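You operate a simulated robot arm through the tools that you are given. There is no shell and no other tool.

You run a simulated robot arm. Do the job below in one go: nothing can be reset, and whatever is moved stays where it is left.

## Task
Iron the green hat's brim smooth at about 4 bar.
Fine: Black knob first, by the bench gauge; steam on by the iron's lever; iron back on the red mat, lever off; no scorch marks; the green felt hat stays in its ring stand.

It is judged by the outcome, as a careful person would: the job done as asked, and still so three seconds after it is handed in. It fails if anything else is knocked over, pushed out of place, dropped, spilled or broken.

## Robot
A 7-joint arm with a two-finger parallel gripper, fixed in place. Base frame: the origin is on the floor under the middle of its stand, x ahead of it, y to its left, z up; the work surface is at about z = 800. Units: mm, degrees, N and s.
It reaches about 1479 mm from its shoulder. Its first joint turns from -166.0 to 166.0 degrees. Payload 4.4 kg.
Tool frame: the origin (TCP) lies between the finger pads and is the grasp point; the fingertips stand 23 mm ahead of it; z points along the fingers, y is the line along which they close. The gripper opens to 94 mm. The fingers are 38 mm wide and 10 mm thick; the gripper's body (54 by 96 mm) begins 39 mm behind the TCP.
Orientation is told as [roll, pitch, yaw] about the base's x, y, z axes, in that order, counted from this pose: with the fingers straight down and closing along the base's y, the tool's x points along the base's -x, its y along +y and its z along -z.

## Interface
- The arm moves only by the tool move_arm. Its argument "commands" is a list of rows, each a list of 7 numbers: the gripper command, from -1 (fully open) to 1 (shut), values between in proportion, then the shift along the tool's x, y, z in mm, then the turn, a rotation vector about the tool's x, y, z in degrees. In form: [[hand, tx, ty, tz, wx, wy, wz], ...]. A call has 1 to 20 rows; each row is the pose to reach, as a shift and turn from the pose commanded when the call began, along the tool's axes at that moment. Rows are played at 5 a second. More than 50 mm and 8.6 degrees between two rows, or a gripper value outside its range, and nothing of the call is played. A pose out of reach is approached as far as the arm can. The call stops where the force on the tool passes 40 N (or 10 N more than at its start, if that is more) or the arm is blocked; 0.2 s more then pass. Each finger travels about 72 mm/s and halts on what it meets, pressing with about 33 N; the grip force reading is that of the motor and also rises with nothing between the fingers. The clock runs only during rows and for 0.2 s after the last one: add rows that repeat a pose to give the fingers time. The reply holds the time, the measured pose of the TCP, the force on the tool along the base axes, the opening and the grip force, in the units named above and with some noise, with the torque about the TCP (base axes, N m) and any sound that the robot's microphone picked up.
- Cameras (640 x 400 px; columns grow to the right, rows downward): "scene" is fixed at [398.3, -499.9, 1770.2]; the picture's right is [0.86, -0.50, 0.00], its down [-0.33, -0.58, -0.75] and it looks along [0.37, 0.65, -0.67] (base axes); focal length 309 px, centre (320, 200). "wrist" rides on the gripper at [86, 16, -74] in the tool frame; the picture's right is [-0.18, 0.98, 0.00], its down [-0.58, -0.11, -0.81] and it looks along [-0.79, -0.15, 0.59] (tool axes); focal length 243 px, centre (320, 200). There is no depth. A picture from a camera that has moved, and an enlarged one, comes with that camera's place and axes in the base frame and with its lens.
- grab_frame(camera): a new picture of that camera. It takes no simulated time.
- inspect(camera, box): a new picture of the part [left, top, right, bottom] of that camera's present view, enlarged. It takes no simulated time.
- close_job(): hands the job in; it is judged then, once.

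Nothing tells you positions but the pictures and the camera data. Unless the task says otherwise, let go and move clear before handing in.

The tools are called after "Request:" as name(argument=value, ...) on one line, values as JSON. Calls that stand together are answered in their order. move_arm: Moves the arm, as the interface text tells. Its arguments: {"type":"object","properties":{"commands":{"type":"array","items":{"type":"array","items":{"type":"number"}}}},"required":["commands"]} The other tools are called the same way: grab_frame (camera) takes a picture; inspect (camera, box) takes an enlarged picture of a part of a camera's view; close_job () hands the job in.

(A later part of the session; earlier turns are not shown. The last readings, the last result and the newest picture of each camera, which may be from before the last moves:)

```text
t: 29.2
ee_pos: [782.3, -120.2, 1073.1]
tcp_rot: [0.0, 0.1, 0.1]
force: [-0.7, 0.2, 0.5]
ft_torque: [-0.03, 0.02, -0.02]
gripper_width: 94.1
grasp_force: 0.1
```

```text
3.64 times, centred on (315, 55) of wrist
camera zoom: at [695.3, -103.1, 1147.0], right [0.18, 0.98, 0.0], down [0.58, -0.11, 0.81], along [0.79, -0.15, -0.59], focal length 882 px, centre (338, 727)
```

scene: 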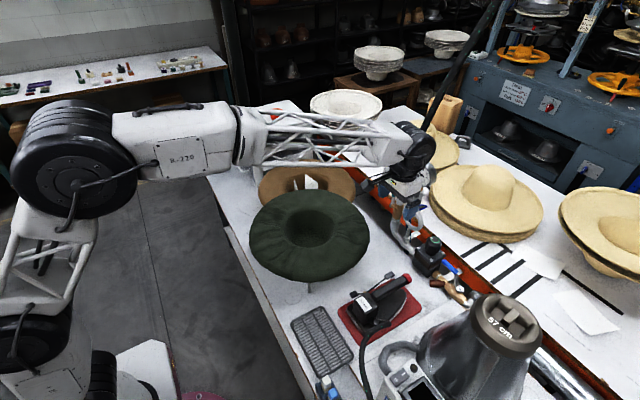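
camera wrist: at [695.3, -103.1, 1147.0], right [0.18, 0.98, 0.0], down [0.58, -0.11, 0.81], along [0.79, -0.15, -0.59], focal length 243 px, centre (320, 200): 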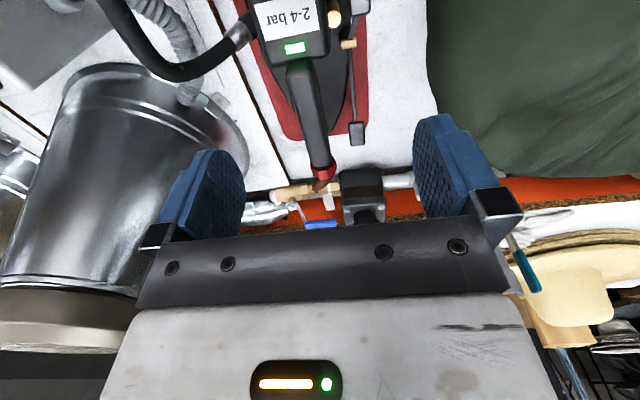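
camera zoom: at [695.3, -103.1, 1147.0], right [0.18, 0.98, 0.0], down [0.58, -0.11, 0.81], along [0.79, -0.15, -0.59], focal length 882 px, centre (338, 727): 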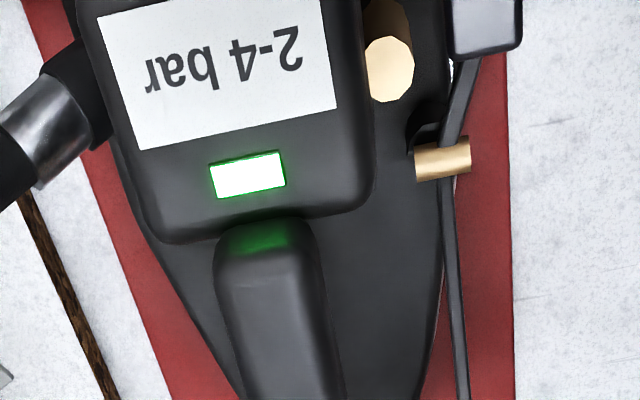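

The lever is a two-pad rocker on a brass pin on the iron's +y side: pivot about (804, −93, 872), front pad about (903, −92, 893), rear pad about (762, −85, 883). I'll close the fingers, turn 90° to keep the gripper body off the handle, and hover above the front pad for a better look.

Request:
move_arm(commands=[[-0.5, -11, 2.5, 0, 0, 0, -8.2], [0, -22, 5, 0, 0, 0, -16.4], [0.5, -33, 7.5, 5, 0, 0, -24.6], [1, -44, 10, 10, 0, 0, -32.8], [1, -55, 12.5, 15, 0, 0, -41], [1, -66, 15, 20, 0, 0, -49.2], [1, -77, 18, 25, 0, 0, -57.4], [1, -88, 20, 30, 0, 0, -65.6], [1, -99, 23, 40, 0, 0, -73.8], [1, -110, 25, 50, 0, 0, -82], [1, -121, 28, 60, 0, 0, -90]])

Request:
grab_frame(camera="wrist")

Request:
inspect(camera="scene", box=[320, 240, 440, 330])

```text
t: 31.6
ee_pos: [902.9, -94.7, 1014.9]
tcp_rot: [-0.1, 0.1, 90.2]
force: [0.2, 0.6, -0.6]
ft_torque: [0.0, 0.0, 0.0]
gripper_width: 0.0
grasp_force: 32.9
```

```text
taken
camera wrist: at [886.6, -179.5, 1088.0], right [-0.98, 0.18, 0.0], down [0.1, 0.58, 0.81], along [0.15, 0.79, -0.59], focal length 243 px, centre (320, 200)
```

wrist: 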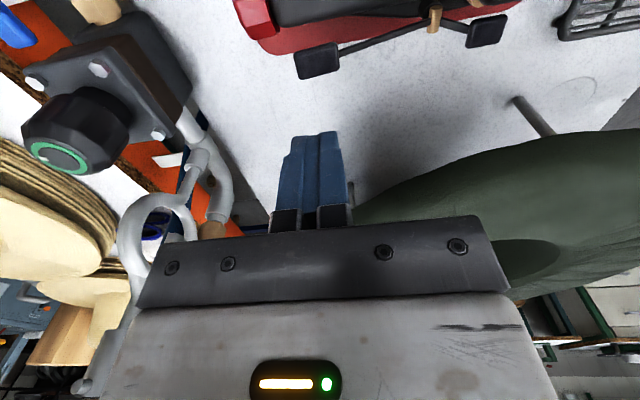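

```text
4.44 times, centred on (380, 285) of scene
camera zoom: at [398.3, -499.9, 1770.2], right [0.86, -0.5, 0.0], down [-0.33, -0.58, -0.75], along [0.37, 0.65, -0.67], focal length 1374 px, centre (53, -178)
```

zoom: 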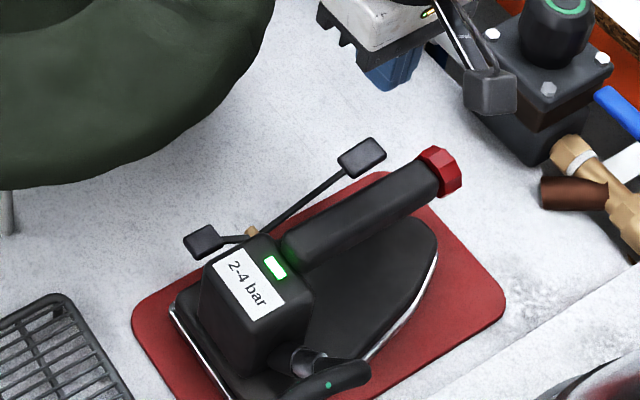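

The lever sits tilted with its front pad up (about z=891) and rear pad low (about z=866), so pressing the front pad down should switch steam on. I'll lower the closed fingertips to just above the pad.

Request:
move_arm(commands=[[1, 0, 0, 30, 0, 0, 0], [1, 0, 0, 60, 0, 0, 0], [1, 0, 0, 80, 0, 0, 0], [1, 0, 0, 88, 0, 0, 0]])

Request:
grab_frame(camera="wrist")

Request:
inspect(camera="scene", box=[320, 240, 440, 330])

```text
t: 32.6
ee_pos: [903.7, -95.1, 925.4]
tcp_rot: [-0.1, 0.0, 90.1]
force: [-0.4, 0.1, 0.0]
ft_torque: [0.0, 0.03, 0.01]
gripper_width: 0.1
grasp_force: 33.2
```

```text
taken
camera wrist: at [887.3, -180.4, 999.1], right [-0.98, 0.18, 0.0], down [0.11, 0.58, 0.81], along [0.15, 0.79, -0.59], focal length 243 px, centre (320, 200)
```

wrist: 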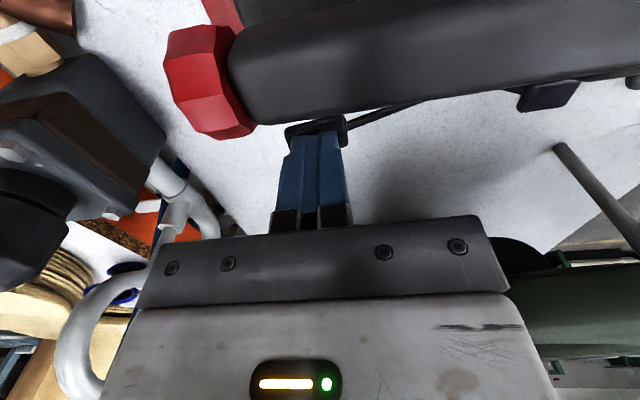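

```text
4.44 times, centred on (380, 285) of scene
camera zoom: at [398.3, -499.9, 1770.2], right [0.86, -0.5, 0.0], down [-0.33, -0.58, -0.75], along [0.37, 0.65, -0.67], focal length 1374 px, centre (53, -178)
```

zoom: 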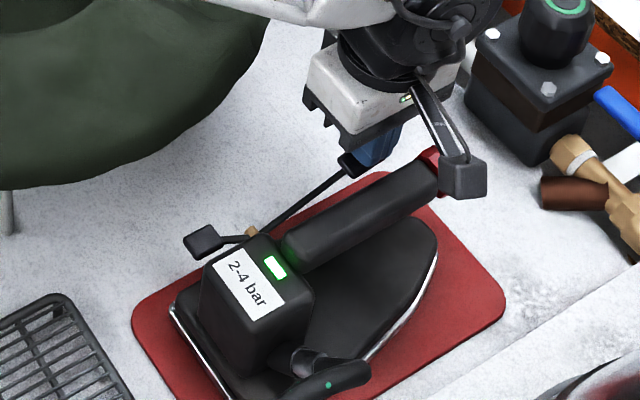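

The fingertips are right over the front pad. I'll press down slowly and listen.

Request:
move_arm(commands=[[1, 0, 0, 4, 0, 0, 0], [1, 0, 0, 8, 0, 0, 0], [1, 0, 0, 12, 0, 0, 0], [1, 0, 0, 16, 0, 0, 0], [1, 0, 0, 20, 0, 0, 0]])

Request:
inspect(camera="scene", box=[320, 240, 440, 330])

```text
t: 33.9
ee_pos: [904.8, -95.9, 906.0]
tcp_rot: [0.0, 0.1, 90.0]
force: [-0.5, 0.8, 0.2]
ft_torque: [0.01, -0.03, -0.02]
gripper_width: 0.2
grasp_force: 33.4
```

```text
4.44 times, centred on (380, 285) of scene
camera zoom: at [398.3, -499.9, 1770.2], right [0.86, -0.5, 0.0], down [-0.33, -0.58, -0.75], along [0.37, 0.65, -0.67], focal length 1374 px, centre (53, -178)
```

zoom: 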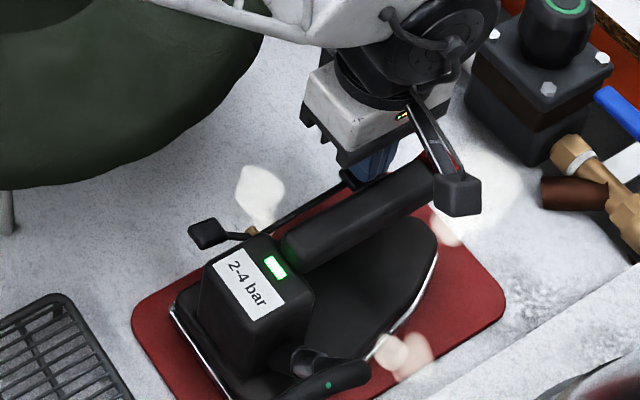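

Steam puffs appear around the iron — the lever is moving on. I'll press a little further to be sure it's fully over.

Request:
move_arm(commands=[[1, 0, 0, 4, 0, 0, 0], [1, 0, 0, 8, 0, 0, 0], [1, 0, 0, 12, 0, 0, 0], [1, 0, 0, 16, 0, 0, 0]])

Request:
inspect(camera="scene", box=[320, 240, 440, 330])

Request:
grab_frame(camera="wrist")

```text
t: 34.9
ee_pos: [904.8, -96.3, 892.1]
tcp_rot: [-0.3, 0.0, 90.1]
force: [-14.7, 5.9, 31.5]
ft_torque: [0.16, 0.61, -0.04]
gripper_width: 0.3
grasp_force: 33.2
```

```text
4.44 times, centred on (380, 285) of scene
camera zoom: at [398.3, -499.9, 1770.2], right [0.86, -0.5, 0.0], down [-0.33, -0.58, -0.75], along [0.37, 0.65, -0.67], focal length 1374 px, centre (53, -178)
```

zoom: 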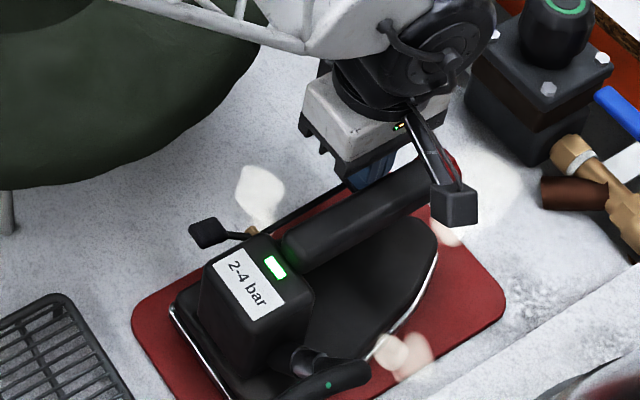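

```text
taken
camera wrist: at [888.2, -180.6, 966.7], right [-0.98, 0.18, 0.0], down [0.1, 0.58, 0.81], along [0.15, 0.79, -0.59], focal length 243 px, centre (320, 200)
```

wrist: 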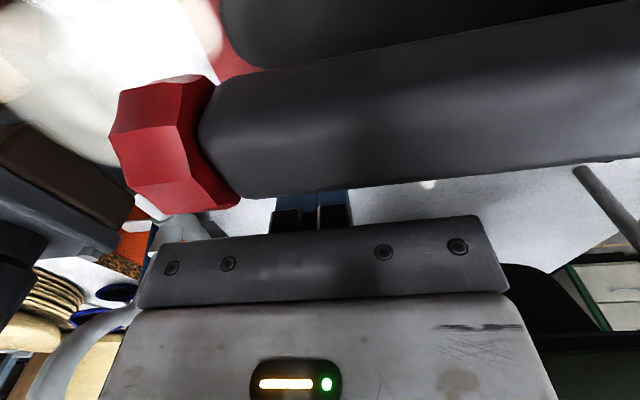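

The lever is fully down (31 N against its stop) and steam is flowing. Now I'll lift, turn back to yaw ≈ −2° to match the iron, and hover above the handle.

Request:
move_arm(commands=[[1, 0, 0, -40, 0, 0, 0], [1, 0, 0, -80, 0, 0, 0], [1, 0, 0, -110, 0, 0, 0], [0.5, 5, 7, -120, 0, 0, 8.4], [0, 10, 14, -120, 0, 0, 16.8], [-0.5, 15, 21, -120, 0, 0, 25.2], [-0.5, 20, 28, -120, 0, 0, 33.6], [-0.5, 25, 35, -120, 0, 0, 42], [-0.5, 30, 42, -120, 0, 0, 50.4], [-0.5, 35, 49, -120, 0, 0, 58.8], [-0.5, 40, 56, -120, 0, 0, 67.2], [-0.5, 45, 63, -120, 0, 0, 75.6], [-0.5, 49, 70, -120, 0, 0, 84], [-0.5, 49, 70, -120, 0, 0, 92]])

Request:
grab_frame(camera="wrist")

Request:
inspect(camera="scene", box=[320, 240, 440, 330])

```text
t: 37.9
ee_pos: [833.3, -143.0, 1009.6]
tcp_rot: [0.0, 0.0, -2.0]
force: [-0.2, -0.7, 0.1]
ft_torque: [0.0, -0.01, 0.01]
gripper_width: 70.5
grasp_force: 0.1
```

```text
taken
camera wrist: at [747.0, -123.2, 1083.9], right [0.22, 0.98, 0.0], down [0.58, -0.13, 0.81], along [0.79, -0.18, -0.59], focal length 243 px, centre (320, 200)
```

wrist: 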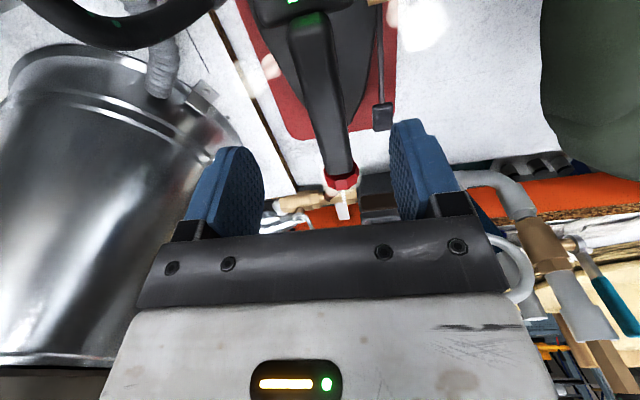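

```text
4.44 times, centred on (380, 285) of scene
camera zoom: at [398.3, -499.9, 1770.2], right [0.86, -0.5, 0.0], down [-0.33, -0.58, -0.75], along [0.37, 0.65, -0.67], focal length 1374 px, centre (53, -178)
```

zoom: 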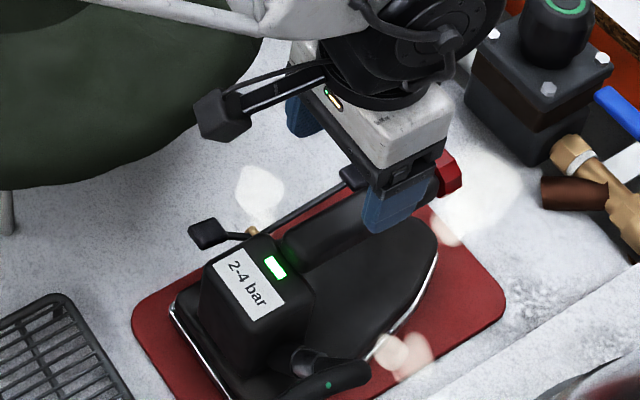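

Request:
inspect(camera="wrist", box=[240, 10, 400, 130])

```text
3.33 times, centred on (320, 70) of wrist
camera zoom: at [747.0, -123.2, 1083.9], right [0.22, 0.98, 0.0], down [0.58, -0.13, 0.81], along [0.79, -0.18, -0.59], focal length 809 px, centre (320, 633)
```

zoom: 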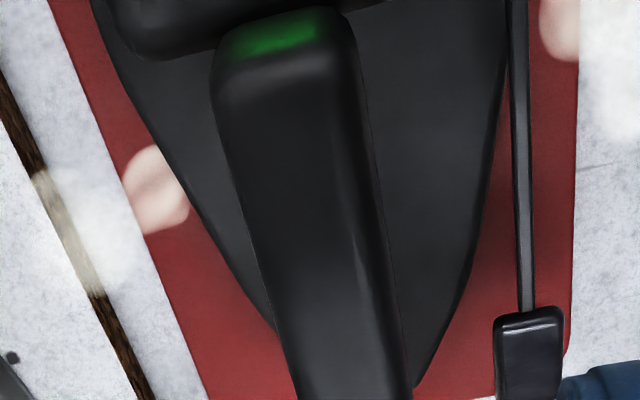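

The handle is about 2 mm to −y of the gripper axis. I'll correct that, descend to grip height (z≈900), then close.

Request:
move_arm(commands=[[-0.5, 0, -1.7, 30, 0, 0, -0.7], [-0.5, 0, -1.7, 60, 0, 0, -0.7], [-0.5, 0, -1.7, 85, 0, 0, -0.7], [-0.5, 0, -1.7, 100, 0, 0, -0.7], [-0.5, 0, -1.7, 108, 0, 0, -0.7], [-0.2, 0, -1.7, 108, 0, 0, -0.7], [0.1, 0, -1.7, 108, 0, 0, -0.7]])

Request:
grab_frame(camera="wrist")

Request:
inspect(camera="scene", box=[320, 240, 440, 330])

```text
t: 39.5
ee_pos: [834.6, -143.3, 903.0]
tcp_rot: [-0.1, -0.1, -1.2]
force: [-0.1, 0.4, -0.2]
ft_torque: [0.01, 0.01, -0.03]
gripper_width: 42.4
grasp_force: 0.0
```

```text
taken
camera wrist: at [747.8, -125.2, 976.5], right [0.2, 0.98, 0.0], down [0.58, -0.12, 0.81], along [0.79, -0.17, -0.59], focal length 243 px, centre (320, 200)
```

wrist: 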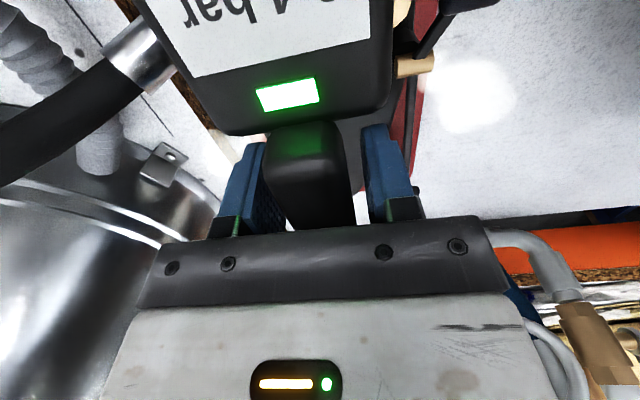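

```text
4.44 times, centred on (380, 285) of scene
camera zoom: at [398.3, -499.9, 1770.2], right [0.86, -0.5, 0.0], down [-0.33, -0.58, -0.75], along [0.37, 0.65, -0.67], focal length 1374 px, centre (53, -178)
```

zoom: 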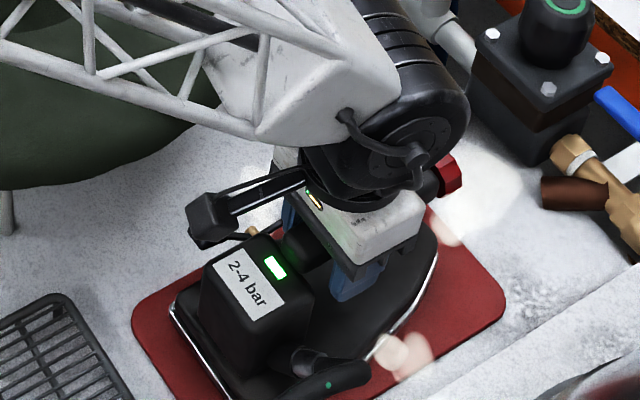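

The handle is centred between the fingers. Closing the grip now.

Request:
move_arm(commands=[[0.4, 0, 0, 0, 0, 0, 0], [0.8, 0, 0, 0, 0, 0, 0], [1, 0, 0, 0, 0, 0, 0], [1, 0, 0, 0, 0, 0, 0]])

Request:
inspect(camera="wrist", box=[200, 60, 440, 240])

```text
t: 40.5
ee_pos: [834.2, -144.3, 903.6]
tcp_rot: [0.0, -0.1, -1.2]
force: [5.5, 4.3, 1.4]
ft_torque: [-0.03, -0.05, 0.69]
gripper_width: 26.9
grasp_force: 32.4
```

```text
2.22 times, centred on (320, 150) of wrist
camera zoom: at [748.0, -125.2, 976.7], right [0.2, 0.98, 0.0], down [0.58, -0.12, 0.81], along [0.79, -0.17, -0.59], focal length 539 px, centre (320, 311)
```

zoom: 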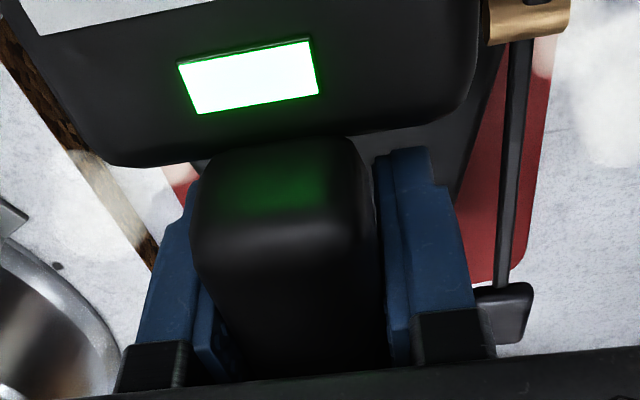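

The iron is gripped (27 mm handle). Before lifting I'll take a detailed look at the hat's brim in the scene view.

Request:
inspect(camera="scene", box=[240, 180, 380, 300])

Request:
inspect(camera="scene", box=[404, 155, 452, 190])

```text
3.33 times, centred on (310, 240) of scene
camera zoom: at [398.3, -499.9, 1770.2], right [0.86, -0.5, 0.0], down [-0.33, -0.58, -0.75], along [0.37, 0.65, -0.67], focal length 1030 px, centre (353, 67)
```

zoom: 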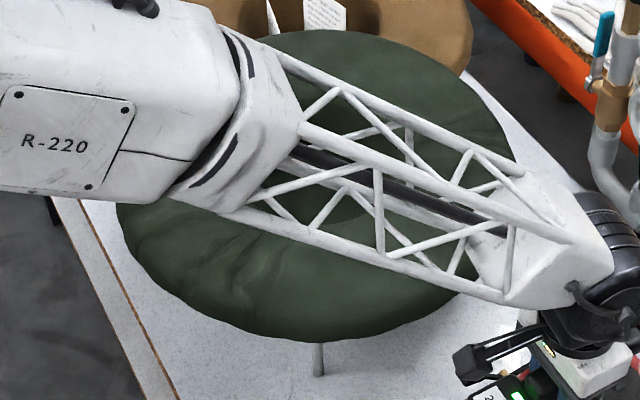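

```text
11.43 times, centred on (428, 172) of scene
camera zoom: at [398.3, -499.9, 1770.2], right [0.86, -0.5, 0.0], down [-0.33, -0.58, -0.75], along [0.37, 0.65, -0.67], focal length 3532 px, centre (-914, 514)
```

zoom: 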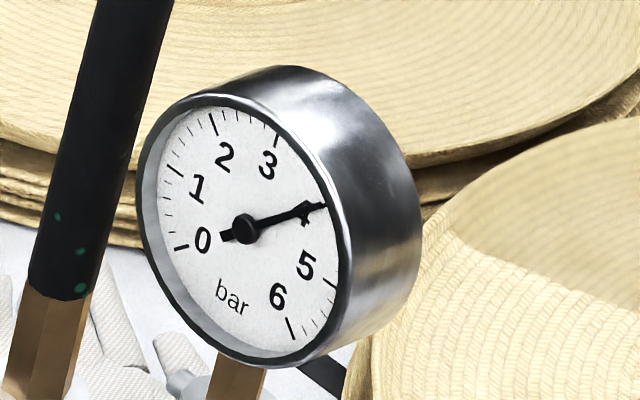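

Gauge stays on 4 with steam on. Lifting the iron 15 mm to check weight and tilt.

Request:
move_arm(commands=[[1, 0, 0, -5, 0, 0, 0], [1, 0, 0, -10, 0, 0, 0], [1, 0, 0, -15, 0, 0, 0], [1, 0, 0, -15, 0, 0, 0]])

Request:
inspect(camera="scene", box=[320, 240, 440, 330])

Request:
inspect(camera="wrist", box=[200, 60, 440, 240])

```text
t: 41.5
ee_pos: [834.0, -144.9, 917.5]
tcp_rot: [0.0, 0.0, -1.2]
force: [0.6, 0.1, -18.7]
ft_torque: [0.0, -0.22, 0.0]
gripper_width: 27.0
grasp_force: 33.3
```

```text
4.44 times, centred on (380, 285) of scene
camera zoom: at [398.3, -499.9, 1770.2], right [0.86, -0.5, 0.0], down [-0.33, -0.58, -0.75], along [0.37, 0.65, -0.67], focal length 1374 px, centre (53, -178)
```

zoom: 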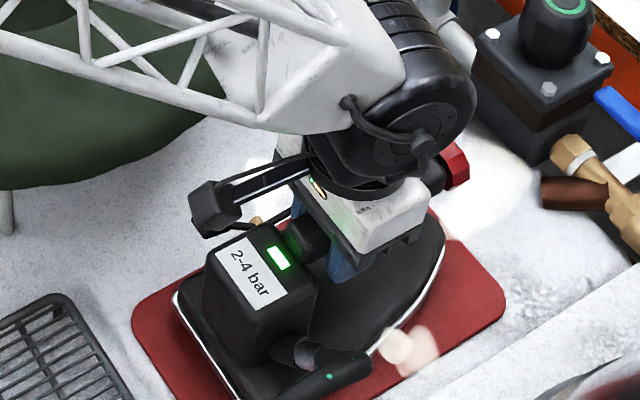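

```text
2.22 times, centred on (320, 150) of wrist
camera zoom: at [747.9, -126.3, 991.2], right [0.2, 0.98, 0.0], down [0.58, -0.12, 0.81], along [0.79, -0.17, -0.59], focal length 539 px, centre (320, 311)
```

zoom: 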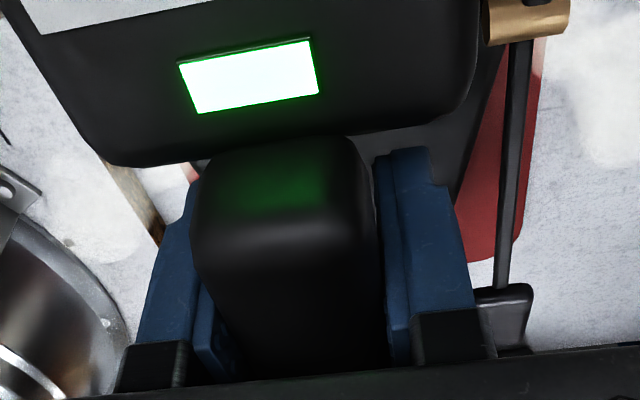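

The iron weighs about 1.9 kg and hangs level with no slip. I'll raise it well above brim height and carry it over the −y side of the brim.

Request:
move_arm(commands=[[1, 0, 0, -35, 0, 0, 0], [1, 0, 0, -70, 0, 0, 0], [1, 0, 0, -105, 0, 0, 0], [1, 0, 0, -140, 0, 0, 0], [1, 0, 0, -175, 0, 0, 0], [1, 0, 0, -190, 0, 0, 0], [1, 19, 31, -190, 0, 0, -0.4], [1, 38, 62, -190, 0, 0, -0.8], [1, 57, 94, -190, 0, 0, -1.2], [1, 76, 125, -190, 0, 0, -1.2], [1, 94, 156, -190, 0, 0, -1.2]])

Request:
grab_frame(camera="wrist")

Request:
grab_frame(camera="scene")

```text
t: 43.9
ee_pos: [742.0, 12.2, 1107.8]
tcp_rot: [0.0, -0.1, -0.1]
force: [-0.2, 0.7, -17.7]
ft_torque: [-0.01, -0.2, 0.03]
gripper_width: 26.7
grasp_force: 33.0
```

```text
taken
camera wrist: at [655.8, 29.6, 1181.9], right [0.18, 0.98, 0.0], down [0.58, -0.11, 0.81], along [0.79, -0.15, -0.59], focal length 243 px, centre (320, 200)
```

wrist: 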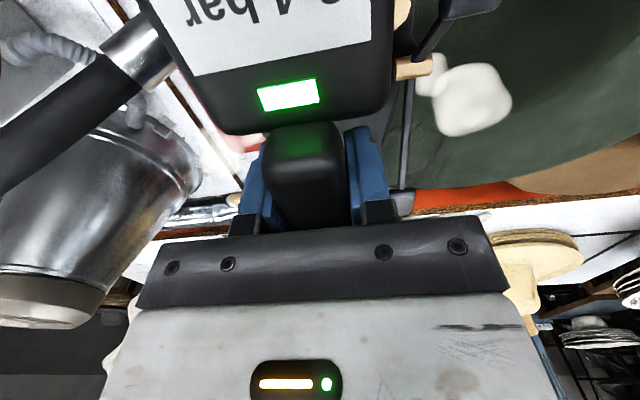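

```text
taken
```

scene: 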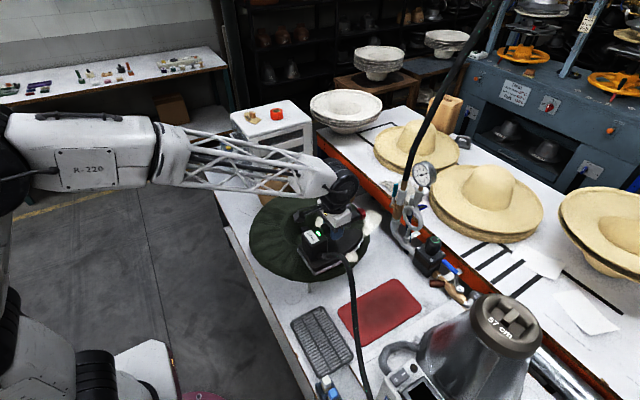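

The hose follows freely. I'll lower the iron toward the brim on the −y side, slowing near the expected contact height.

Request:
move_arm(commands=[[1, 0, 0, 15, 0, 0, 0], [1, 0, 0, 30, 0, 0, 0], [1, 0, 0, 40, 0, 0, 0], [1, 0, 0, 43, 0, 0, 0]])

Request:
inspect(camera="scene", box=[240, 170, 390, 300])

```text
t: 44.9
ee_pos: [743.8, 13.5, 1065.9]
tcp_rot: [0.1, -0.2, 0.0]
force: [4.7, 13.5, 13.1]
ft_torque: [0.53, 0.07, -0.3]
gripper_width: 26.5
grasp_force: 32.3
```

```text
3.08 times, centred on (315, 235) of scene
camera zoom: at [398.3, -499.9, 1770.2], right [0.86, -0.5, 0.0], down [-0.33, -0.58, -0.75], along [0.37, 0.65, -0.67], focal length 951 px, centre (335, 92)
```

zoom: 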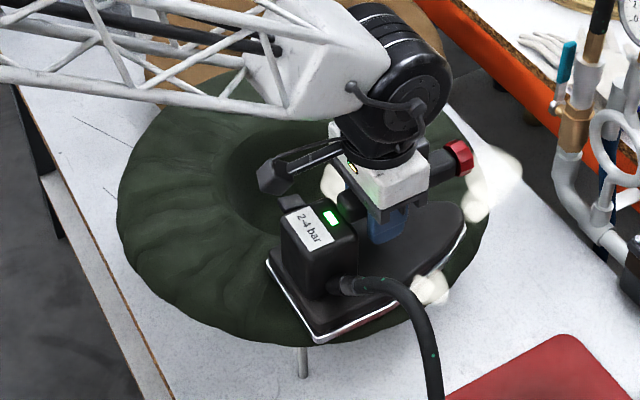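

Contact already at z≈1066 (about 31 N pressing) — brim higher than thought. I'll ease up a few millimetres right away.

Request:
move_arm(commands=[[1, 0, 0, -3, 0, 0, 0]])

```text
t: 45.2
ee_pos: [742.0, 12.7, 1067.0]
tcp_rot: [0.1, 0.0, 0.0]
force: [10.2, -8.6, 10.0]
ft_torque: [0.78, -0.76, -0.48]
gripper_width: 27.0
grasp_force: 32.6
```

Request:
move_arm(commands=[[1, 0, 0, -4, 0, 0, 0]])

Request:
inspect(camera="scene", box=[240, 170, 390, 300])

```text
t: 45.6
ee_pos: [741.3, 11.7, 1067.8]
tcp_rot: [0.1, 0.2, 0.0]
force: [-0.3, -0.2, -17.4]
ft_torque: [-0.01, -0.21, -0.02]
gripper_width: 27.2
grasp_force: 32.6
```

```text
3.08 times, centred on (315, 235) of scene
camera zoom: at [398.3, -499.9, 1770.2], right [0.86, -0.5, 0.0], down [-0.33, -0.58, -0.75], along [0.37, 0.65, -0.67], focal length 951 px, centre (335, 92)
```

zoom: 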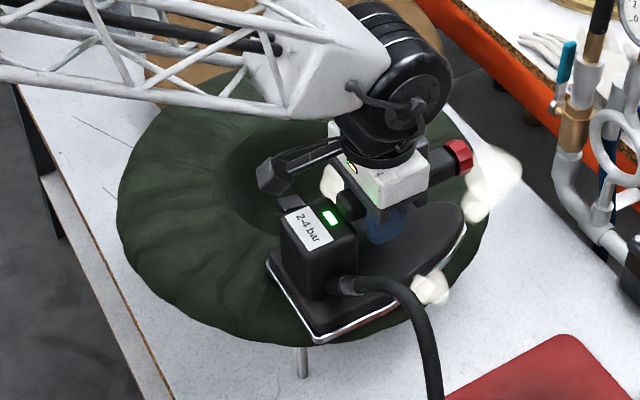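

Now free of contact; the hat hasn't shifted. I'll approach again gently, millimetre by millimetre, aiming for a light 5–10 N contact.

Request:
move_arm(commands=[[1, 0, 0, 1, 0, 0, 0], [1, 0, 0, 2, 0, 0, 0]])

```text
t: 46.2
ee_pos: [741.2, 11.1, 1070.1]
tcp_rot: [0.0, 0.0, 0.0]
force: [1.0, 0.1, -17.7]
ft_torque: [0.0, -0.22, 0.0]
gripper_width: 27.0
grasp_force: 32.7
```

Request:
move_arm(commands=[[1, 0, 0, 1, 0, 0, 0], [1, 0, 0, 1, 0, 0, 0]])

```text
t: 46.9
ee_pos: [743.5, 12.3, 1068.9]
tcp_rot: [0.1, -0.1, 0.0]
force: [-0.2, 0.5, -18.0]
ft_torque: [0.0, -0.22, 0.01]
gripper_width: 27.1
grasp_force: 32.9
```

Request:
move_arm(commands=[[1, 0, 0, 1, 0, 0, 0], [1, 0, 0, 1.5, 0, 0, 0]])

```text
t: 47.5
ee_pos: [742.2, 11.4, 1068.1]
tcp_rot: [0.0, -0.1, 0.0]
force: [-5.0, -0.8, -6.7]
ft_torque: [0.47, 0.44, 0.28]
gripper_width: 26.8
grasp_force: 33.0
```

Light contact (~11 N). Now I'll stroke along the brim toward −x at a moderate pace and look at the effect.

Request:
move_arm(commands=[[1, 12, 0, 0, 0, 0, 0], [1, 24, 0, 0, 0, 0, 0], [1, 36, 0, 0, 0, 0, 0], [1, 48, 0, 0, 0, 0, 0], [1, 60, 0, 0, 0, 0, 0], [1, 72, 0, 0, 0, 0, 0], [1, 84, 0, 0, 0, 0, 0], [1, 96, 0, 0, 0, 0, 0], [1, 108, 0, 0, 0, 0, 0]])

Request:
inspect(camera="scene", box=[240, 170, 390, 300])

```text
t: 49.5
ee_pos: [635.6, 11.7, 1064.9]
tcp_rot: [0.0, -0.1, 0.0]
force: [1.9, 1.5, -10.6]
ft_torque: [0.38, -0.61, -0.08]
gripper_width: 26.9
grasp_force: 33.0
```

```text
3.08 times, centred on (315, 235) of scene
camera zoom: at [398.3, -499.9, 1770.2], right [0.86, -0.5, 0.0], down [-0.33, -0.58, -0.75], along [0.37, 0.65, -0.67], focal length 951 px, centre (335, 92)
```

zoom: 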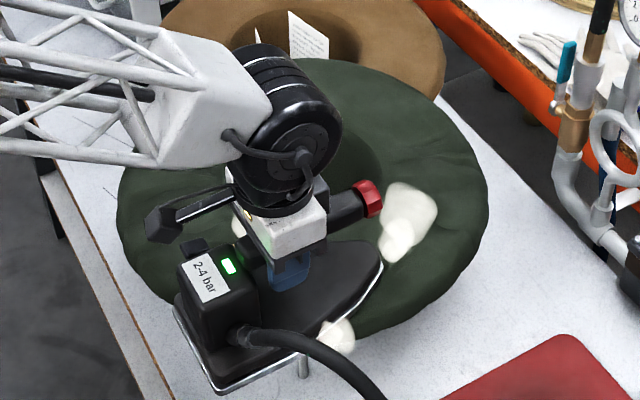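

Still lightly in contact. Next I'll sweep along the wrinkled −x side of the brim toward +y.

Request:
move_arm(commands=[[1, 2, 12, 0, 0, 0, 0], [1, 4, 24, 0, 0, 0, 0], [1, 5, 36, 0, 0, 0, 0], [1, 5, 48, 0, 0, 0, 0], [1, 5, 60, 0, 0, 0, 0], [1, 5, 72, 0, 0, 0, 0], [1, 5, 84, 0, 0, 0, 0], [1, 5, 96, 0, 0, 0, 0]])

Request:
inspect(camera="scene", box=[240, 170, 390, 300])

```text
t: 51.2
ee_pos: [631.6, 107.8, 1067.4]
tcp_rot: [0.0, -0.2, 0.0]
force: [-2.6, -18.0, 22.8]
ft_torque: [0.39, -0.73, -0.21]
gripper_width: 27.1
grasp_force: 33.2
```

```text
3.08 times, centred on (315, 235) of scene
camera zoom: at [398.3, -499.9, 1770.2], right [0.86, -0.5, 0.0], down [-0.33, -0.58, -0.75], along [0.37, 0.65, -0.67], focal length 951 px, centre (335, 92)
```

zoom: 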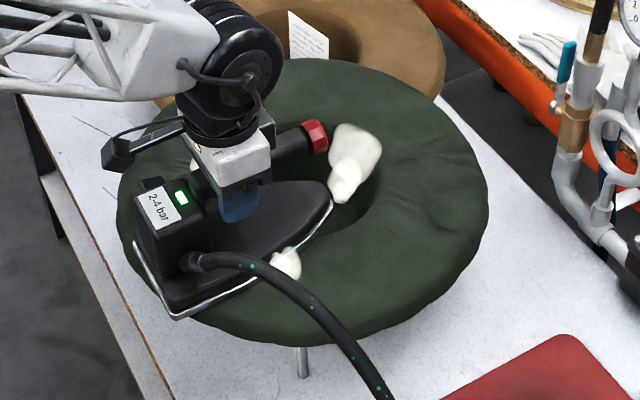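

The swept part looks smooth already. Pressure rose to about 40 N here, so I'll raise 3 mm while continuing toward +y.

Request:
move_arm(commands=[[1, 0, 5, -2, 0, 0, 0], [1, 0, 12, -3, 0, 0, 0], [1, 0, 22, -3, 0, 0, 0]])

```text
t: 52.0
ee_pos: [629.1, 131.1, 1068.8]
tcp_rot: [0.0, 0.0, -0.1]
force: [-0.8, -1.7, -15.0]
ft_torque: [0.02, -0.15, -0.02]
gripper_width: 27.0
grasp_force: 33.4
```

Request:
move_arm(commands=[[1, 0, 10, 1, 0, 0, 0], [1, 0, 20, 1, 0, 0, 0], [1, 0, 30, 1, 0, 0, 0], [1, 0, 40, 1, 0, 0, 0], [1, 0, 50, 1, 0, 0, 0]])

Request:
inspect(camera="scene", box=[240, 170, 390, 300])

```text
t: 53.2
ee_pos: [629.1, 180.1, 1068.8]
tcp_rot: [0.1, -0.1, 0.1]
force: [-0.4, 0.4, -18.1]
ft_torque: [0.01, -0.19, 0.03]
gripper_width: 27.3
grasp_force: 33.5
```

```text
3.08 times, centred on (315, 235) of scene
camera zoom: at [398.3, -499.9, 1770.2], right [0.86, -0.5, 0.0], down [-0.33, -0.58, -0.75], along [0.37, 0.65, -0.67], focal length 951 px, centre (335, 92)
```

zoom: 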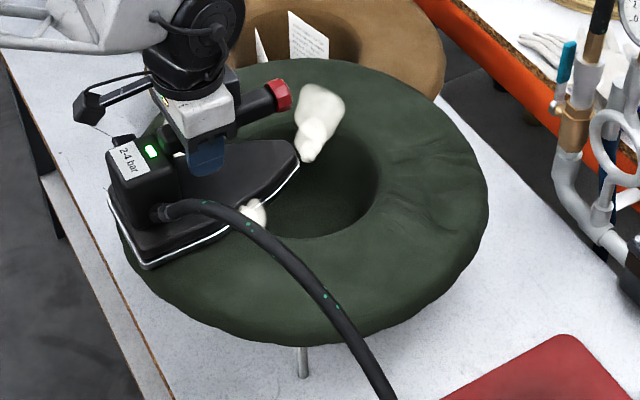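

The front-left brim is now visibly smooth. Contact just lifted off, so I'll lower slightly and keep sweeping toward +y.

Request:
move_arm(commands=[[1, 0, 8, 1, 0, 0, 0], [1, 0, 16, 2, 0, 0, 0], [1, 0, 24, 2, 0, 0, 0]])

```text
t: 54.0
ee_pos: [629.6, 205.6, 1067.4]
tcp_rot: [0.0, -0.3, 0.1]
force: [-0.3, -10.3, 7.2]
ft_torque: [-0.69, -0.89, -0.29]
gripper_width: 27.1
grasp_force: 32.9
```

Request:
move_arm(commands=[[1, 0, 10, -0.7, 0, 0, 0], [1, 0, 20, -0.7, 0, 0, 0], [1, 0, 30, -0.7, 0, 0, 0], [1, 0, 40, -0.7, 0, 0, 0], [1, 0, 50, -0.7, 0, 0, 0]])

Request:
inspect(camera="scene", box=[240, 170, 390, 300])

```text
t: 55.2
ee_pos: [629.0, 254.6, 1066.1]
tcp_rot: [0.0, -0.1, 0.0]
force: [0.6, -8.6, 3.3]
ft_torque: [-0.51, -0.3, 0.15]
gripper_width: 27.5
grasp_force: 33.3
```

```text
3.08 times, centred on (315, 235) of scene
camera zoom: at [398.3, -499.9, 1770.2], right [0.86, -0.5, 0.0], down [-0.33, -0.58, -0.75], along [0.37, 0.65, -0.67], focal length 951 px, centre (335, 92)
```

zoom: 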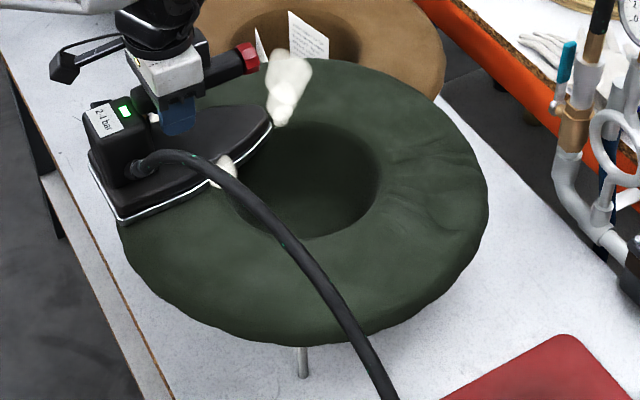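

Smooth so far. I'll continue round the +y side with light contact, then along +x.

Request:
move_arm(commands=[[1, -4, 10, -0.5, 0, 0, 0], [1, -8, 20, -0.5, 0, 0, 0], [1, -14, 30, -0.5, 0, 0, 0], [1, -20, 40, -0.5, 0, 0, 0], [1, -28, 48, -0.5, 0, 0, 0]])

Request:
inspect(camera="scene", box=[240, 170, 390, 300])

```text
t: 56.5
ee_pos: [658.6, 303.2, 1066.3]
tcp_rot: [-0.2, 0.0, 0.0]
force: [-0.5, 0.1, -16.8]
ft_torque: [-0.1, -0.19, -0.02]
gripper_width: 27.1
grasp_force: 33.1
```

```text
3.08 times, centred on (315, 235) of scene
camera zoom: at [398.3, -499.9, 1770.2], right [0.86, -0.5, 0.0], down [-0.33, -0.58, -0.75], along [0.37, 0.65, -0.67], focal length 951 px, centre (335, 92)
```

zoom: 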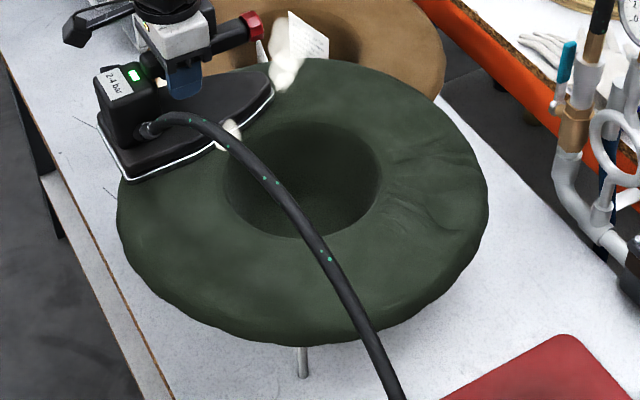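

The left half is smooth now. I'll pass along the +y side toward +x.

Request:
move_arm(commands=[[1, -12, 3, 0.7, 0, 0, 0], [1, -24, 6, 1, 0, 0, 0], [1, -36, 9, 1, 0, 0, 0], [1, -48, 12, 1, 0, 0, 0], [1, -60, 14, 1, 0, 0, 0], [1, -72, 16, 1, 0, 0, 0]])

Request:
inspect(camera="scene", box=[240, 150, 390, 280])

```text
t: 57.9
ee_pos: [729.2, 320.3, 1066.8]
tcp_rot: [0.0, -0.1, 0.0]
force: [-8.0, 5.3, 2.7]
ft_torque: [-0.65, 0.93, -0.52]
gripper_width: 27.6
grasp_force: 32.8
```

```text
3.08 times, centred on (315, 215) of scene
camera zoom: at [398.3, -499.9, 1770.2], right [0.86, -0.5, 0.0], down [-0.33, -0.58, -0.75], along [0.37, 0.65, -0.67], focal length 951 px, centre (335, 154)
```

zoom: 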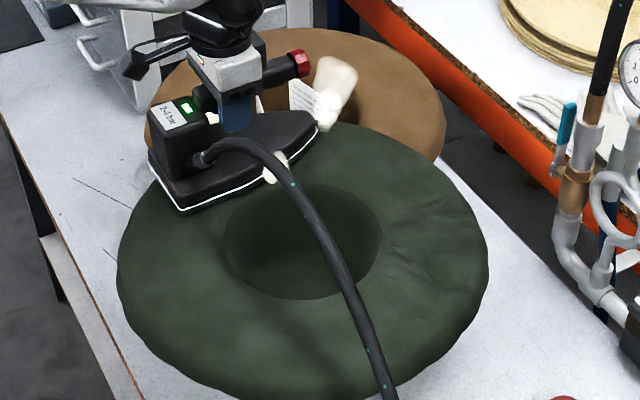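

Going well; I'll ease pressure slightly and follow the curve round toward the +x side, staying clear of the paper tags in the brown hat.

Request:
move_arm(commands=[[1, -12, -1, -0.5, 0, 0, 0], [1, -24, -2, -0.5, 0, 0, 0], [1, -36, -4, -0.5, 0, 0, 0], [1, -48, -7, -0.5, 0, 0, 0], [1, -60, -11, -0.5, 0, 0, 0], [1, -72, -17, -0.5, 0, 0, 0]])

Request:
inspect(camera="scene", box=[240, 150, 390, 280])

Request:
grab_frame(camera="wrist")

```text
t: 59.2
ee_pos: [801.5, 302.4, 1067.1]
tcp_rot: [-0.1, 0.0, 0.1]
force: [-7.4, 2.4, -2.7]
ft_torque: [-0.55, 0.58, -0.34]
gripper_width: 27.7
grasp_force: 33.2
```

```text
3.08 times, centred on (315, 215) of scene
camera zoom: at [398.3, -499.9, 1770.2], right [0.86, -0.5, 0.0], down [-0.33, -0.58, -0.75], along [0.37, 0.65, -0.67], focal length 951 px, centre (335, 154)
```

zoom: 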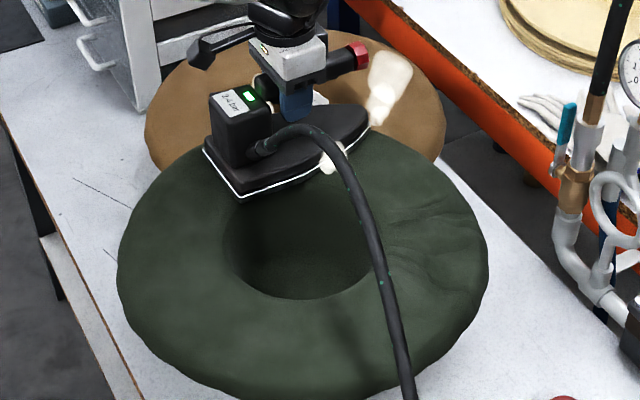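

```text
taken
camera wrist: at [714.3, 319.5, 1139.8], right [0.18, 0.98, 0.0], down [0.58, -0.11, 0.81], along [0.79, -0.15, -0.59], focal length 243 px, centre (320, 200)
```

wrist: 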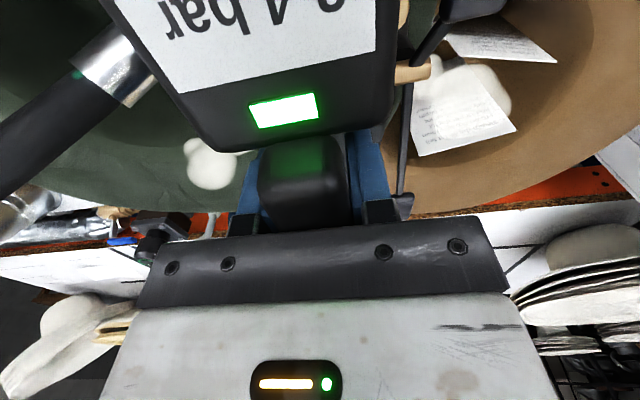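

Clear of the tags. I'll continue curving onto the +x side and sweep toward −y over the wrinkled patch.

Request:
move_arm(commands=[[1, -10, -6, 0, 0, 0, 0], [1, -20, -13, 0, 0, 0, 0], [1, -30, -21, 0, 0, 0, 0], [1, -39, -30, 0, 0, 0, 0], [1, -46, -40, 0, 0, 0, 0], [1, -51, -51, 0, 0, 0, 0], [1, -54, -63, 0, 0, 0, 0]])

Request:
inspect(camera="scene", box=[240, 150, 390, 280])

```text
t: 60.9
ee_pos: [854.2, 238.6, 1068.8]
tcp_rot: [0.0, -0.1, 0.1]
force: [-0.8, 7.7, 3.0]
ft_torque: [-0.3, 0.19, -0.18]
gripper_width: 27.2
grasp_force: 32.6
```

```text
3.08 times, centred on (315, 215) of scene
camera zoom: at [398.3, -499.9, 1770.2], right [0.86, -0.5, 0.0], down [-0.33, -0.58, -0.75], along [0.37, 0.65, -0.67], focal length 951 px, centre (335, 154)
```

zoom: 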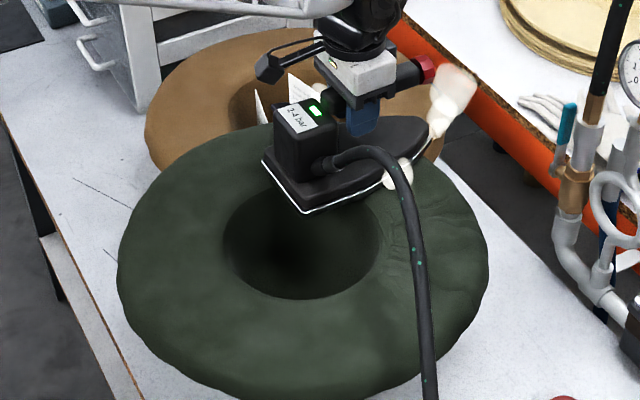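

Request:
move_arm(commands=[[1, -1, -12, -0.5, 0, 0, 0], [1, -2, -24, -0.5, 0, 0, 0], [1, -3, -36, -0.5, 0, 0, 0], [1, -3, -48, -0.5, 0, 0, 0], [1, -3, -60, -0.5, 0, 0, 0], [1, -3, -72, -0.5, 0, 0, 0]])

Request:
inspect(camera="scene", box=[240, 160, 390, 290])

```text
t: 61.9
ee_pos: [858.5, 190.1, 1069.9]
tcp_rot: [0.2, -0.4, 0.0]
force: [0.4, 1.5, -17.2]
ft_torque: [0.02, -0.27, 0.02]
gripper_width: 27.1
grasp_force: 33.7
stopped in row 5: the force on the tool passed its limit at 50 N (the readings are from after the stop); the commanded pose is now the measured one
```

```text
3.08 times, centred on (315, 225) of scene
camera zoom: at [398.3, -499.9, 1770.2], right [0.86, -0.5, 0.0], down [-0.33, -0.58, -0.75], along [0.37, 0.65, -0.67], focal length 951 px, centre (335, 123)
```

zoom: 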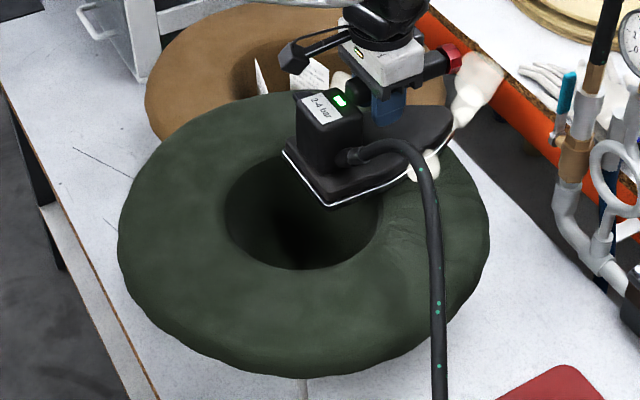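

A 50 N peak stopped the stroke at the wrinkle's ridge. I'll raise 2 mm and pass over it gently first.

Request:
move_arm(commands=[[1, 0, 0, -2, 0, 0, 0], [1, 0, -8, -2, 0, 0, 0], [1, 0, -16, -2, 0, 0, 0], [1, 0, -24, -2, 0, 0, 0]])

```text
t: 62.9
ee_pos: [858.1, 166.5, 1072.4]
tcp_rot: [0.0, -0.4, 0.0]
force: [-0.3, -0.7, -17.7]
ft_torque: [0.0, -0.24, 0.01]
gripper_width: 27.2
grasp_force: 32.7
```

Request:
move_arm(commands=[[1, 0, -8, 1, 0, 0.3, 0], [1, 0, -16, 2, 0, 0.3, 0], [1, 0, -24, 2, 0, 0.3, 0]])

```text
t: 63.7
ee_pos: [858.9, 142.9, 1072.0]
tcp_rot: [0.0, 0.0, -0.1]
force: [-0.6, 0.0, -17.8]
ft_torque: [0.01, -0.25, 0.02]
gripper_width: 26.9
grasp_force: 32.7
```

Request:
move_arm(commands=[[1, 0, -6, 1, 0, 0, 0], [1, 0, -12, 2, 0, 0, 0]])

Request:
inspect(camera="scene", box=[240, 160, 390, 290])

```text
t: 64.3
ee_pos: [859.1, 131.0, 1070.1]
tcp_rot: [0.1, -0.2, 0.0]
force: [-0.4, 0.1, -18.3]
ft_torque: [0.0, -0.27, 0.0]
gripper_width: 26.7
grasp_force: 33.2
```

```text
3.08 times, centred on (315, 225) of scene
camera zoom: at [398.3, -499.9, 1770.2], right [0.86, -0.5, 0.0], down [-0.33, -0.58, -0.75], along [0.37, 0.65, -0.67], focal length 951 px, centre (335, 123)
```

zoom: 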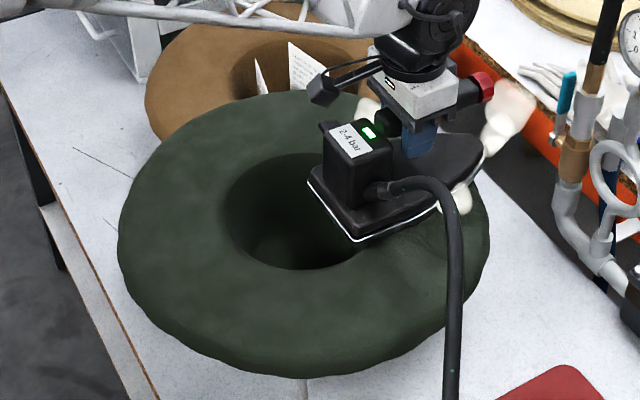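

Request:
move_arm(commands=[[1, 0, -4, 1, 0, 0, 0], [1, 0, -8, 1.7, 0, 0, 0]])

```text
t: 64.9
ee_pos: [860.0, 125.1, 1069.6]
tcp_rot: [0.1, -0.2, 0.2]
force: [-1.1, 5.4, -0.5]
ft_torque: [0.92, -0.02, -0.02]
gripper_width: 26.9
grasp_force: 33.6
```

Request:
move_arm(commands=[[1, 0, -8, -0.4, 0, 0, 0], [1, 0, -16, -0.4, 0, 0, 0], [1, 0, -24, -0.4, 0, 0, 0]])

```text
t: 65.7
ee_pos: [857.6, 99.3, 1069.8]
tcp_rot: [0.1, -0.2, 0.0]
force: [2.0, 6.4, -2.7]
ft_torque: [0.82, 0.02, -0.2]
gripper_width: 27.0
grasp_force: 33.0
```

Request:
move_arm(commands=[[1, 1, -10, 0, 0, 0, 0], [1, 3, -20, 0, 0, 0, 0], [1, 6, -30, 0, 0, 0, 0], [1, 10, -40, 0, 0, 0, 0], [1, 16, -50, 0, 0, 0, 0]])

Request:
inspect(camera="scene", box=[240, 170, 390, 300])

```text
t: 66.9
ee_pos: [842.7, 48.4, 1068.5]
tcp_rot: [0.2, -0.2, 0.1]
force: [2.3, 2.5, -10.8]
ft_torque: [0.47, -0.31, -0.18]
gripper_width: 27.0
grasp_force: 33.1
```

```text
3.08 times, centred on (315, 235) of scene
camera zoom: at [398.3, -499.9, 1770.2], right [0.86, -0.5, 0.0], down [-0.33, -0.58, -0.75], along [0.37, 0.65, -0.67], focal length 951 px, centre (335, 92)
```

zoom: 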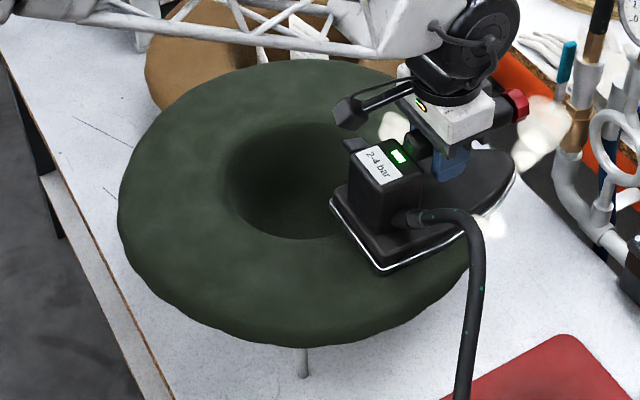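

Continuing round to the −y side to close the loop.

Request:
move_arm(commands=[[1, 10, -7, 0.3, 0, 0, 0], [1, 21, -13, 0.3, 0, 0, 0], [1, 33, -18, 0.3, 0, 0, 0], [1, 45, -22, 0.3, 0, 0, 0], [1, 57, -26, 0.3, 0, 0, 0], [1, 69, -29, 0.3, 0, 0, 0], [1, 81, -31, 0.3, 0, 0, 0]])

Request:
inspect(camera="scene", box=[240, 170, 390, 300])

```text
t: 68.5
ee_pos: [761.9, 18.6, 1067.2]
tcp_rot: [0.1, -0.2, 0.0]
force: [7.7, -0.6, 1.5]
ft_torque: [0.8, -0.76, -0.33]
gripper_width: 27.9
grasp_force: 32.7
```

```text
3.08 times, centred on (315, 235) of scene
camera zoom: at [398.3, -499.9, 1770.2], right [0.86, -0.5, 0.0], down [-0.33, -0.58, -0.75], along [0.37, 0.65, -0.67], focal length 951 px, centre (335, 92)
```

zoom: 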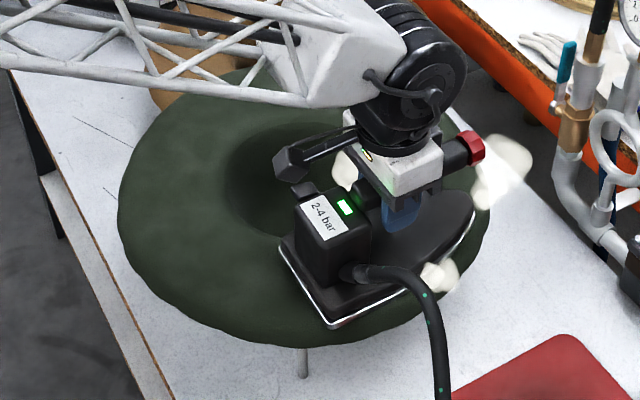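

The loop is complete. I'll lift off and move clear above the mat to inspect the entire brim before putting the iron down.

Request:
move_arm(commands=[[1, 0, 0, -20, 0, 0, 0], [1, 0, 0, -45, 0, 0, 0], [1, -8, -15, -60, 0, 0, 0], [1, -22, -45, -60, 0, 0, 0], [1, -36, -80, -60, 0, 0, 0], [1, -50, -115, -60, 0, 0, 0], [1, -64, -148, -60, 0, 0, 0], [1, -72, -163, -60, 0, 0, 0]])

Request:
inspect(camera="scene", box=[240, 170, 390, 300])

Request:
grab_frame(camera="wrist")

```text
t: 70.3
ee_pos: [836.7, -145.4, 1127.3]
tcp_rot: [0.1, -0.2, 0.0]
force: [-0.2, -0.6, -17.7]
ft_torque: [-0.02, -0.24, -0.01]
gripper_width: 26.9
grasp_force: 33.0
```

```text
3.08 times, centred on (315, 235) of scene
camera zoom: at [398.3, -499.9, 1770.2], right [0.86, -0.5, 0.0], down [-0.33, -0.58, -0.75], along [0.37, 0.65, -0.67], focal length 951 px, centre (335, 92)
```

zoom: 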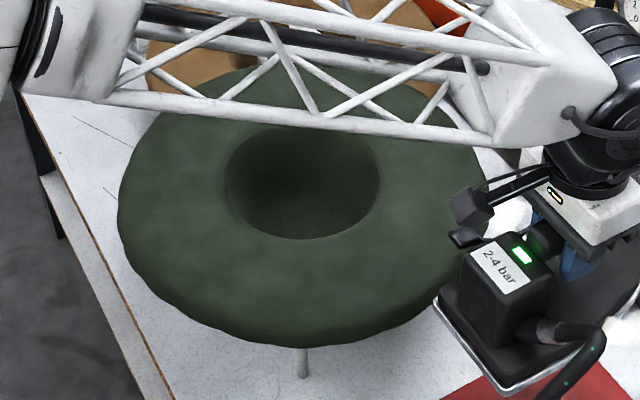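

```text
taken
camera wrist: at [749.8, -128.4, 1200.8], right [0.18, 0.98, 0.0], down [0.58, -0.11, 0.81], along [0.79, -0.15, -0.59], focal length 243 px, centre (320, 200)
```

wrist: 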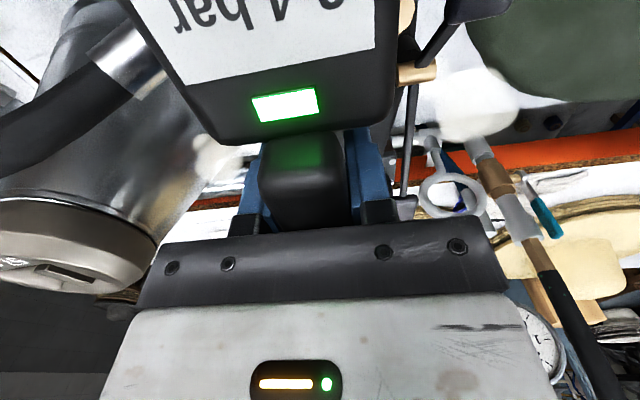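

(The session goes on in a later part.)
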